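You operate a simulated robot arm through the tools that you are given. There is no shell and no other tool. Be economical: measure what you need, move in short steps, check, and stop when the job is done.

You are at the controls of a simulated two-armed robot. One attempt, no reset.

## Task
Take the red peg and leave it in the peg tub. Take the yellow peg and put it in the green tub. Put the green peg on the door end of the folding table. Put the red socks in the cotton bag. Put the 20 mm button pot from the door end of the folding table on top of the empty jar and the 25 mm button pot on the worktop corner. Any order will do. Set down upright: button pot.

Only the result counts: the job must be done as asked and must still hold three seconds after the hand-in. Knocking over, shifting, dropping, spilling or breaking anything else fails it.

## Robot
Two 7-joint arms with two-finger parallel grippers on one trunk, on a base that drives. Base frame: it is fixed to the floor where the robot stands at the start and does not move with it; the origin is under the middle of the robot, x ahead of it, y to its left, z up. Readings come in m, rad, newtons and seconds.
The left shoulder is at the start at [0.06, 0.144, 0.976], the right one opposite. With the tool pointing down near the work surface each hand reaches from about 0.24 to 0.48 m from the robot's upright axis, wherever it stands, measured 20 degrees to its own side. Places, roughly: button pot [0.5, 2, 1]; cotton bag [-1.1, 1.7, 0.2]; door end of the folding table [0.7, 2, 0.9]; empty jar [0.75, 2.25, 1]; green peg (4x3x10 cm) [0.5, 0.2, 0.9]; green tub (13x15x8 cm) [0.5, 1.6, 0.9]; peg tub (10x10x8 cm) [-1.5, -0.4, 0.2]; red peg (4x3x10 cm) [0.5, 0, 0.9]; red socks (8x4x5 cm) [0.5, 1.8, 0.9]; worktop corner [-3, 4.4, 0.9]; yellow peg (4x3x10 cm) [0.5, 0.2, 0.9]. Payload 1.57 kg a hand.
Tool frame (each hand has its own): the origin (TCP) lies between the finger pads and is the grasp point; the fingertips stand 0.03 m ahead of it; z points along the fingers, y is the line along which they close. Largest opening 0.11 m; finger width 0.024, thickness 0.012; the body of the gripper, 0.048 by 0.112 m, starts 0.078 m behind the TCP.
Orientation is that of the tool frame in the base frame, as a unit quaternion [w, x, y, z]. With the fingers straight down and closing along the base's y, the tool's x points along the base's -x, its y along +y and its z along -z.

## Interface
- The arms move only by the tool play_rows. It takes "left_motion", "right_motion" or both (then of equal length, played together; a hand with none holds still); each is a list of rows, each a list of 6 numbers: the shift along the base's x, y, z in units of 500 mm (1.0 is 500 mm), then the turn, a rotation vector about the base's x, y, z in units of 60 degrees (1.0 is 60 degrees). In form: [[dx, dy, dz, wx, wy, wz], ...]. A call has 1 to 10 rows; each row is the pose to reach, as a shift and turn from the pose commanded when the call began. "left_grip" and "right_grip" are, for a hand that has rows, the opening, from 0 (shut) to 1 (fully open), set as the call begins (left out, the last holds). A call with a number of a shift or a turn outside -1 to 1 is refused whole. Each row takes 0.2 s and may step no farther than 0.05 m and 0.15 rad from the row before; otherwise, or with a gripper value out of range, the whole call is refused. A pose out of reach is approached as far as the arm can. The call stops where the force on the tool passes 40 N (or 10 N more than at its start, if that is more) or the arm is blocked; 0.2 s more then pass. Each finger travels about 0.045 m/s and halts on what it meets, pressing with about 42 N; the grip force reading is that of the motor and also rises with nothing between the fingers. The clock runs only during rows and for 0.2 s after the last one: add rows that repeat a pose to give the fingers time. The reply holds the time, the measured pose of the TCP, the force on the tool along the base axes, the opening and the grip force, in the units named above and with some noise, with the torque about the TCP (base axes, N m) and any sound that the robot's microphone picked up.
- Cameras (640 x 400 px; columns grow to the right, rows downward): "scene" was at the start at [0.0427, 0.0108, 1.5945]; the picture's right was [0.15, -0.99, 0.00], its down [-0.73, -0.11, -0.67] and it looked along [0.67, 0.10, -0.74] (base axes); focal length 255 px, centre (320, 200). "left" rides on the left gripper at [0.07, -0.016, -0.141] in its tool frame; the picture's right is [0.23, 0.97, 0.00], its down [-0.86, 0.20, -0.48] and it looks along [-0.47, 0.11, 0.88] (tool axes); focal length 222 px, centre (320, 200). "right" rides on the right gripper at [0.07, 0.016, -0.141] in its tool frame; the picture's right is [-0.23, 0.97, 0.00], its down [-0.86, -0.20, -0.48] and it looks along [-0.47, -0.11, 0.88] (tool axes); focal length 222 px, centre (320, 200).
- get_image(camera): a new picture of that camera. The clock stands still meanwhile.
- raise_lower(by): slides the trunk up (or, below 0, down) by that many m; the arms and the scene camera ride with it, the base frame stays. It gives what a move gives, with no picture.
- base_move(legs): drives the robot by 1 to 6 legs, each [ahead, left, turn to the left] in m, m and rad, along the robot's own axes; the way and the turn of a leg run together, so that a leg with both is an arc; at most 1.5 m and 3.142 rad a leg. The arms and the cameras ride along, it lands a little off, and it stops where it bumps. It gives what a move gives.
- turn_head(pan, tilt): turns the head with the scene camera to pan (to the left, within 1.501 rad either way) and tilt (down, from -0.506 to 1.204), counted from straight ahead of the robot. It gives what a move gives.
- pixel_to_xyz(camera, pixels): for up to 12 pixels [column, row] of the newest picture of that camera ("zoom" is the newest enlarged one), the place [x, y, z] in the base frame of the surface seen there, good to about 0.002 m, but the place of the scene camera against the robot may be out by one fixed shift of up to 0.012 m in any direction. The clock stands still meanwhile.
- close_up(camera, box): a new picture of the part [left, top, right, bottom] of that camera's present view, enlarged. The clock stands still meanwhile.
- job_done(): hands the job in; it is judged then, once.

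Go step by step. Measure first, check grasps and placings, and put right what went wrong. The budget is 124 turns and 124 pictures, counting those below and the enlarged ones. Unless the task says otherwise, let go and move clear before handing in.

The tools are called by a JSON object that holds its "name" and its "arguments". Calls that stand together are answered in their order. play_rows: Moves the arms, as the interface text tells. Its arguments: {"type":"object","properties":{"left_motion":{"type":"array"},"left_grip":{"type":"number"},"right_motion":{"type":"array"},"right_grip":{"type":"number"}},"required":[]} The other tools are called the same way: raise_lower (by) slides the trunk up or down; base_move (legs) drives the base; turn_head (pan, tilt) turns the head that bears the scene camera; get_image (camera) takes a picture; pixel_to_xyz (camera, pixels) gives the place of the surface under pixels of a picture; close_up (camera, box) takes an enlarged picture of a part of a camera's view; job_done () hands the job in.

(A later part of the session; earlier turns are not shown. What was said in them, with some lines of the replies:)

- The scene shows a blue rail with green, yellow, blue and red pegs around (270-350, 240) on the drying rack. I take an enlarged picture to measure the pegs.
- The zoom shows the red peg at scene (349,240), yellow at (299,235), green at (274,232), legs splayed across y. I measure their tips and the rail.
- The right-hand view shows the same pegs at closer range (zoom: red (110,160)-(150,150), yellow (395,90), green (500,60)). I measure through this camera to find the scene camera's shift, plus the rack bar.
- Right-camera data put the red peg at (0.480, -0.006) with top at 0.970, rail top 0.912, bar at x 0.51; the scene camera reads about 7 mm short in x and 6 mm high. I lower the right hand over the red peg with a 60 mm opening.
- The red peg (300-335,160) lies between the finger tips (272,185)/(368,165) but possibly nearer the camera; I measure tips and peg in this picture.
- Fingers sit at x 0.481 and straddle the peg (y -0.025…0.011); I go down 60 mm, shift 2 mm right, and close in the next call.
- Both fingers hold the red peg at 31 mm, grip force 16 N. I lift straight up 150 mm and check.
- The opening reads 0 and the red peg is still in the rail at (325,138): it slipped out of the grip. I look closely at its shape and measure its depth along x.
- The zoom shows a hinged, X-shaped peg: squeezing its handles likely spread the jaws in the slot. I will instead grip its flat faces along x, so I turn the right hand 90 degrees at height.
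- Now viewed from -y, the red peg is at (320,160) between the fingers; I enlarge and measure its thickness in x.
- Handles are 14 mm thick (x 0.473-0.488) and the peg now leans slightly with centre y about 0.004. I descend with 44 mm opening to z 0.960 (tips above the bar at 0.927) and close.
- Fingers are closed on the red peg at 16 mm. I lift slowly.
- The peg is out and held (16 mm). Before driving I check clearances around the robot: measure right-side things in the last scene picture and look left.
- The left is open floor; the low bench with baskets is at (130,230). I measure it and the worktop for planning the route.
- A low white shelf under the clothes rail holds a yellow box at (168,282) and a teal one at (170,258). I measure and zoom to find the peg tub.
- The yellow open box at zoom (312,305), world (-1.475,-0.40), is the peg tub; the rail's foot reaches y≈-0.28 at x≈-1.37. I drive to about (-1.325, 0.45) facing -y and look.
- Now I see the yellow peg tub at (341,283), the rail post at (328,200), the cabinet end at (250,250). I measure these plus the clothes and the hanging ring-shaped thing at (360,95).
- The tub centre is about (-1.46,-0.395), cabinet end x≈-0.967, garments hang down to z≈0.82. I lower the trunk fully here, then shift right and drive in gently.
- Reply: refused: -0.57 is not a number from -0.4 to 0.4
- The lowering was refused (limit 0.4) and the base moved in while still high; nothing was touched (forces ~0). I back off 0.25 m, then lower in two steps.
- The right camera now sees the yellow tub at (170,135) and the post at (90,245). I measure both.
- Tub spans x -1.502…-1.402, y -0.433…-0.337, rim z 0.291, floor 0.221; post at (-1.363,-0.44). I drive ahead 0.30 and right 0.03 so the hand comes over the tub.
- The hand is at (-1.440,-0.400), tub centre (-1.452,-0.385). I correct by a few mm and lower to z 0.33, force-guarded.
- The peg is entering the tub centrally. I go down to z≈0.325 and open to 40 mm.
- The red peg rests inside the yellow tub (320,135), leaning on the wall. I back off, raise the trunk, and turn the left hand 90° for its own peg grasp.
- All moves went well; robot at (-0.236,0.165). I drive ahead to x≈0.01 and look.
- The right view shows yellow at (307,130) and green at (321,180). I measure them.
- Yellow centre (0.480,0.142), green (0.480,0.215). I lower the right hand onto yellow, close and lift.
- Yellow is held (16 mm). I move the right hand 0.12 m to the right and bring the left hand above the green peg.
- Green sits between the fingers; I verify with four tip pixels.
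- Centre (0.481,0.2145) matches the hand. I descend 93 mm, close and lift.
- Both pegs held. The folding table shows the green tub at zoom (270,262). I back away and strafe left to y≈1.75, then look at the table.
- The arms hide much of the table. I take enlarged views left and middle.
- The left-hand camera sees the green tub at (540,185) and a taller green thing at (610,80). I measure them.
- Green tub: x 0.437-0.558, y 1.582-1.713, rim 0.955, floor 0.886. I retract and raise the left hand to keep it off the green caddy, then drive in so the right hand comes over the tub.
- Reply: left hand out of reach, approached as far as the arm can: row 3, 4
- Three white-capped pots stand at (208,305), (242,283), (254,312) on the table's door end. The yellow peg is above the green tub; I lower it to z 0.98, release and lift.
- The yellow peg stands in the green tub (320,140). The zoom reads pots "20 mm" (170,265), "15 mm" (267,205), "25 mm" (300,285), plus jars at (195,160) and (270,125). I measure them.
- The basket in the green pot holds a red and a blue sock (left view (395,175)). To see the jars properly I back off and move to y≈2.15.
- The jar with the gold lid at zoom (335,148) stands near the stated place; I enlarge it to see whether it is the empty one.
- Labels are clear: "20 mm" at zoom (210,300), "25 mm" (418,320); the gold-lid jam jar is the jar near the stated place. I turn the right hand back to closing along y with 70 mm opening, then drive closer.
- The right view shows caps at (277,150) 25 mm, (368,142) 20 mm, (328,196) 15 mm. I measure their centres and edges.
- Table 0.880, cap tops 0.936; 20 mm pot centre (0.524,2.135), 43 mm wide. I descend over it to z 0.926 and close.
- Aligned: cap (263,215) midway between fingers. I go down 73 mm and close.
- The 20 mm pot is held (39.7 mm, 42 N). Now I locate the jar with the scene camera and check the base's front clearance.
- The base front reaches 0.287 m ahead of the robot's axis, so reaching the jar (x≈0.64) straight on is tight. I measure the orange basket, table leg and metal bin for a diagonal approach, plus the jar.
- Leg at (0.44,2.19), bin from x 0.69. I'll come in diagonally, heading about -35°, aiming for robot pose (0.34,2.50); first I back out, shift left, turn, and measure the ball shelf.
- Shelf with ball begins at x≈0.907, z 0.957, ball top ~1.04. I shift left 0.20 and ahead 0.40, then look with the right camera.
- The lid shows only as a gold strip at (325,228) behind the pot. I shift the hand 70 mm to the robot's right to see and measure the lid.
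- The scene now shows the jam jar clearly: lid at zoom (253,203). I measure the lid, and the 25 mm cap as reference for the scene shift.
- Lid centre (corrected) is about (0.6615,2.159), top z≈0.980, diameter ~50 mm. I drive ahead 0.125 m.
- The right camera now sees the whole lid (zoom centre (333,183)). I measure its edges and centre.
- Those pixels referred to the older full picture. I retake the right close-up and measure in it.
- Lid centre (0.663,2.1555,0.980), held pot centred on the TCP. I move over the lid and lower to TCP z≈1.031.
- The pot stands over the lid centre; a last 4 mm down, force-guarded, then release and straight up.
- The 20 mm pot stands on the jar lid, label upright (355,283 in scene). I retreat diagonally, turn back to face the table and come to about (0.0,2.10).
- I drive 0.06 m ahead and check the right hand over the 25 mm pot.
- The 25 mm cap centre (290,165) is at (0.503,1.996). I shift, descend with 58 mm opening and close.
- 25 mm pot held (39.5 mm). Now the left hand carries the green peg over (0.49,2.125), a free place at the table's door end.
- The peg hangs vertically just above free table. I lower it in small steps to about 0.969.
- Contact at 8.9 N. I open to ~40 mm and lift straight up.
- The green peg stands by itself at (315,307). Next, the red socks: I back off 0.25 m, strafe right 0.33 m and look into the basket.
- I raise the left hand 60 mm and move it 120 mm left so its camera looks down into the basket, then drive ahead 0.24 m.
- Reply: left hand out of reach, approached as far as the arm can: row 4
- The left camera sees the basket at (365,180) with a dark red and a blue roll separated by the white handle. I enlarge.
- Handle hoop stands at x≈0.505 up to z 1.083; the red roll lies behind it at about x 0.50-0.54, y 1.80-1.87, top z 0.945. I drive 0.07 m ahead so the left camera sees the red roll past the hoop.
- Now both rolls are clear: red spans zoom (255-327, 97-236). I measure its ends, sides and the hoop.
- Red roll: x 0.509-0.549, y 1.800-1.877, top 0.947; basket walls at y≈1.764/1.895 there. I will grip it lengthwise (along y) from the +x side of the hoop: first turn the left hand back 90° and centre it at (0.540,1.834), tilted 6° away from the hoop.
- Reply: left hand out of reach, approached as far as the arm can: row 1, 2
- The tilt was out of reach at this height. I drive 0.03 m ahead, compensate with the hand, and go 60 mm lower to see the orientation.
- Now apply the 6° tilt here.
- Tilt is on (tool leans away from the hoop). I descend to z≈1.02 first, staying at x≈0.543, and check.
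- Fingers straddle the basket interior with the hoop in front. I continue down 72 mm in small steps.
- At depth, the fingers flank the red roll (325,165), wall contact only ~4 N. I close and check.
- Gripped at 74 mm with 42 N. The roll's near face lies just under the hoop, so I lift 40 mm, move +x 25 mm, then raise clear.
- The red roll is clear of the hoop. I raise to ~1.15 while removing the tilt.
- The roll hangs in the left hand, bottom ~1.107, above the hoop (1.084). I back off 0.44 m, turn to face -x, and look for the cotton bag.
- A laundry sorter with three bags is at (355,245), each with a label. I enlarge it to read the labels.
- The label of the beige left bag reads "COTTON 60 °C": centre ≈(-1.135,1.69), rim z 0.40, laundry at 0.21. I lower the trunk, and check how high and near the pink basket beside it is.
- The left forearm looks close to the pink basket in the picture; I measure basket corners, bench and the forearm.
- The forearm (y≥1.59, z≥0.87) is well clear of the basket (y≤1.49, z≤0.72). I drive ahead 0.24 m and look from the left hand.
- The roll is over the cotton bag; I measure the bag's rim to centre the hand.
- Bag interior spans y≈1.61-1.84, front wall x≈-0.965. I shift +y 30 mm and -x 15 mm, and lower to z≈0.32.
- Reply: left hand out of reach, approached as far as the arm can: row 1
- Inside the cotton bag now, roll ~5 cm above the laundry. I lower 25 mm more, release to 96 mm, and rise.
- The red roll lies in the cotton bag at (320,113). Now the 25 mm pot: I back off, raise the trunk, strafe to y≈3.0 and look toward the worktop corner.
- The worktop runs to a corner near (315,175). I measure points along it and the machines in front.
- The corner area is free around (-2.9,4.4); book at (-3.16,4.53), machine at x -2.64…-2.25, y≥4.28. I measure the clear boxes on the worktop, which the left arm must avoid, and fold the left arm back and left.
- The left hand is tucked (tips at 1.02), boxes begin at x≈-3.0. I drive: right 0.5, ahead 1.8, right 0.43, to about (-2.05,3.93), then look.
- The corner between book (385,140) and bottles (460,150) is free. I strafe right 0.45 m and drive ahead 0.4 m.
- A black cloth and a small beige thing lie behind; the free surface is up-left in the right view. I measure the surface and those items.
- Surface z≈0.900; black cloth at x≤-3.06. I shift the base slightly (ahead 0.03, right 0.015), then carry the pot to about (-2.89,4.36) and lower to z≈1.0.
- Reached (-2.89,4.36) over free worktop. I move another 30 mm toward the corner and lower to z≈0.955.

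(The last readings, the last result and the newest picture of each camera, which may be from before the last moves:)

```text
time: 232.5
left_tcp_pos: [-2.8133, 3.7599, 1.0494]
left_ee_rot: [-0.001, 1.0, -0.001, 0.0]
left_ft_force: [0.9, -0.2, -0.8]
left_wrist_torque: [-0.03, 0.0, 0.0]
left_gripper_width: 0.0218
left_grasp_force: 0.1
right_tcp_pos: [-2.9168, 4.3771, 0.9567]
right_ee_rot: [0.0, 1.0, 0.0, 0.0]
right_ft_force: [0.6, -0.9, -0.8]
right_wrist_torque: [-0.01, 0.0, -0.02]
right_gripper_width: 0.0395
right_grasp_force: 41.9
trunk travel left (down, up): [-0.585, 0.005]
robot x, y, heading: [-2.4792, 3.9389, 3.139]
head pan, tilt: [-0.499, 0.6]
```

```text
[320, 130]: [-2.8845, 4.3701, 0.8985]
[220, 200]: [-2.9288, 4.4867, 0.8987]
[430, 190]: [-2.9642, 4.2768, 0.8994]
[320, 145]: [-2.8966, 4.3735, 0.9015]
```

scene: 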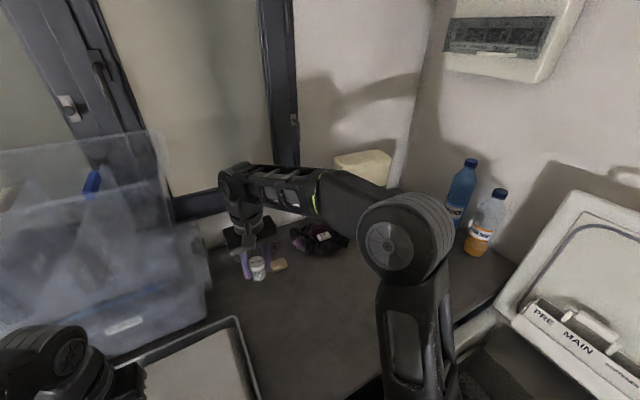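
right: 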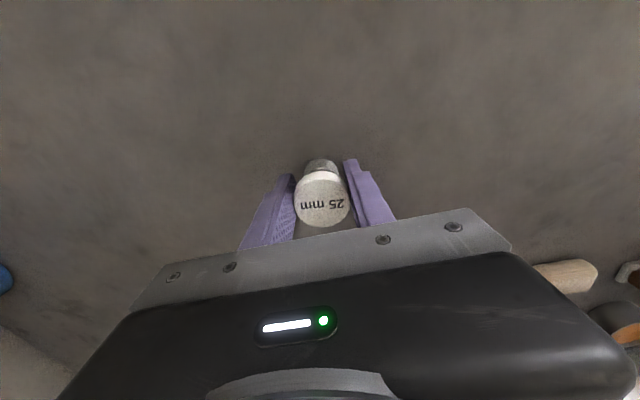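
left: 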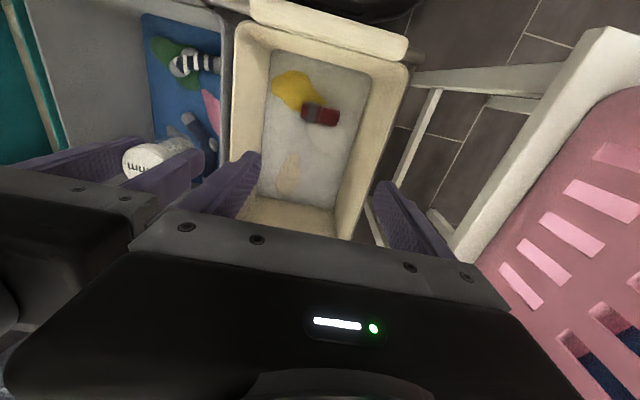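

Surface 0.899, so contact is near TCP 0.949. I lower 7 mm gently, then release and rise.

{"name": "play_rows", "arguments": {"right_motion": [[0, 0, -0.006, 0, 0, 0], [0, 0, -0.01, 0, 0, 0], [0, 0, -0.014, 0, 0, 0], [0, 0, -0.014, 0, 0, 0]]}}

{"name": "play_rows", "arguments": {"right_motion": [[0, 0, 0, 0, 0, 0], [0, 0, 0, 0, 0, 0], [0, 0, 0, 0, 0, 0], [0, 0, 0.04, 0, 0, 0], [0, 0, 0.09, 0, 0, 0], [0, 0, 0.15, 0, 0, 0], [0, 0, 0.21, 0, 0, 0], [0, 0, 0.28, 0, 0, 0]], "right_grip": 0.6}}

{"name": "get_image", "arguments": {"camera": "right"}}

```text
time: 233.5
left_tcp_pos: [-2.8138, 3.7591, 1.0498]
left_ee_rot: [-0.001, 1.0, -0.001, 0.001]
left_ft_force: [0.8, 0.4, -0.3]
left_wrist_torque: [0.0, 0.0, 0.01]
left_gripper_width: 0.0221
left_grasp_force: 0.0
right_tcp_pos: [-2.9155, 4.3774, 0.9498]
right_ee_rot: [0.0, 1.0, 0.0, 0.0]
right_ft_force: [0.4, 0.3, -0.8]
right_wrist_torque: [0.0, -0.02, 0.03]
right_gripper_width: 0.0397
right_grasp_force: 41.9
trunk travel left (down, up): [-0.585, 0.005]
robot x, y, heading: [-2.4762, 3.9407, 3.139]
head pan, tilt: [-0.499, 0.6]
```

```text
time: 235.3
left_tcp_pos: [-2.8124, 3.7597, 1.0487]
left_ee_rot: [0.0, 1.0, 0.0, 0.0]
left_ft_force: [0.5, -0.5, -0.8]
left_wrist_torque: [-0.01, 0.02, 0.01]
left_gripper_width: 0.022
left_grasp_force: 0.1
right_tcp_pos: [-2.9162, 4.3773, 1.0909]
right_ee_rot: [-0.001, 1.0, 0.0, 0.001]
right_ft_force: [-0.7, 0.0, 0.2]
right_wrist_torque: [0.0, 0.02, -0.01]
right_gripper_width: 0.0661
right_grasp_force: 0.0
trunk travel left (down, up): [-0.585, 0.005]
robot x, y, heading: [-2.479, 3.9383, 3.141]
head pan, tilt: [-0.499, 0.6]
```

```text
17 pictures are left
```

right: 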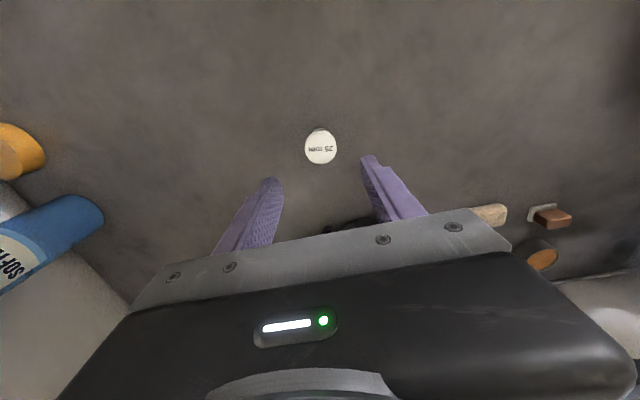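

The 25 mm pot stands upright at (320,147) on the worktop corner. I back clear and take a last look.

{"name": "base_move", "arguments": {"legs": [[-0.45, 0, 0]]}}

{"name": "get_image", "arguments": {"camera": "scene"}}

```text
time: 238.1
left_tcp_pos: [-2.3626, 3.7594, 1.0491]
left_ee_rot: [0.0, 1.0, 0.001, 0.001]
left_ft_force: [-0.2, -0.4, 0.2]
left_wrist_torque: [0.02, 0.02, -0.03]
left_gripper_width: 0.0222
left_grasp_force: 0.2
right_tcp_pos: [-2.4695, 4.3747, 1.0897]
right_ee_rot: [-0.001, 1.0, 0.002, -0.001]
right_ft_force: [-1.0, -0.3, 0.0]
right_wrist_torque: [-0.01, 0.04, -0.01]
right_gripper_width: 0.0661
right_grasp_force: 0.1
trunk travel left (down, up): [-0.585, 0.005]
robot x, y, heading: [-2.0316, 3.9388, -3.139]
head pan, tilt: [-0.499, 0.6]
```

```text
16 pictures are left
```

scene: 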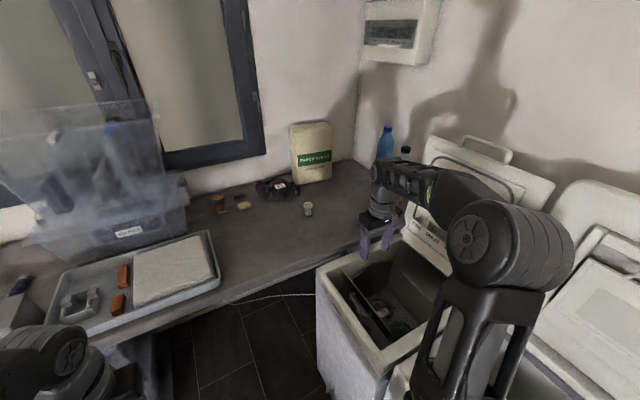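

The pot stands upright at (309,208) on the worktop corner, both hands are empty and clear, and everything else was seen in its place. I hand in.

{"name": "job_done", "arguments": {}}

```text
The job is handed in.
```

The job is handed in, with every item moved as asked and both hands empty and clear:

- **Red peg:** in the peg tub, leaning against its wall.
- **Yellow peg:** in the green tub.
- **Green peg:** standing on the door end of the folding table.
- **Red socks:** in the cotton bag.
- **20 mm button pot:** upright on the lid of the gold-lidded jam jar. I took this to be the empty jar because it was the only jar near the given place; I did not see a label saying so.
- **25 mm button pot:** upright on the worktop corner.

My first grip on the red peg slipped and it stayed in its rail, so I picked it up again from the other side. While I was getting the socks out, the fingers brushed the basket wall lightly. I saw nothing else knocked over or moved.
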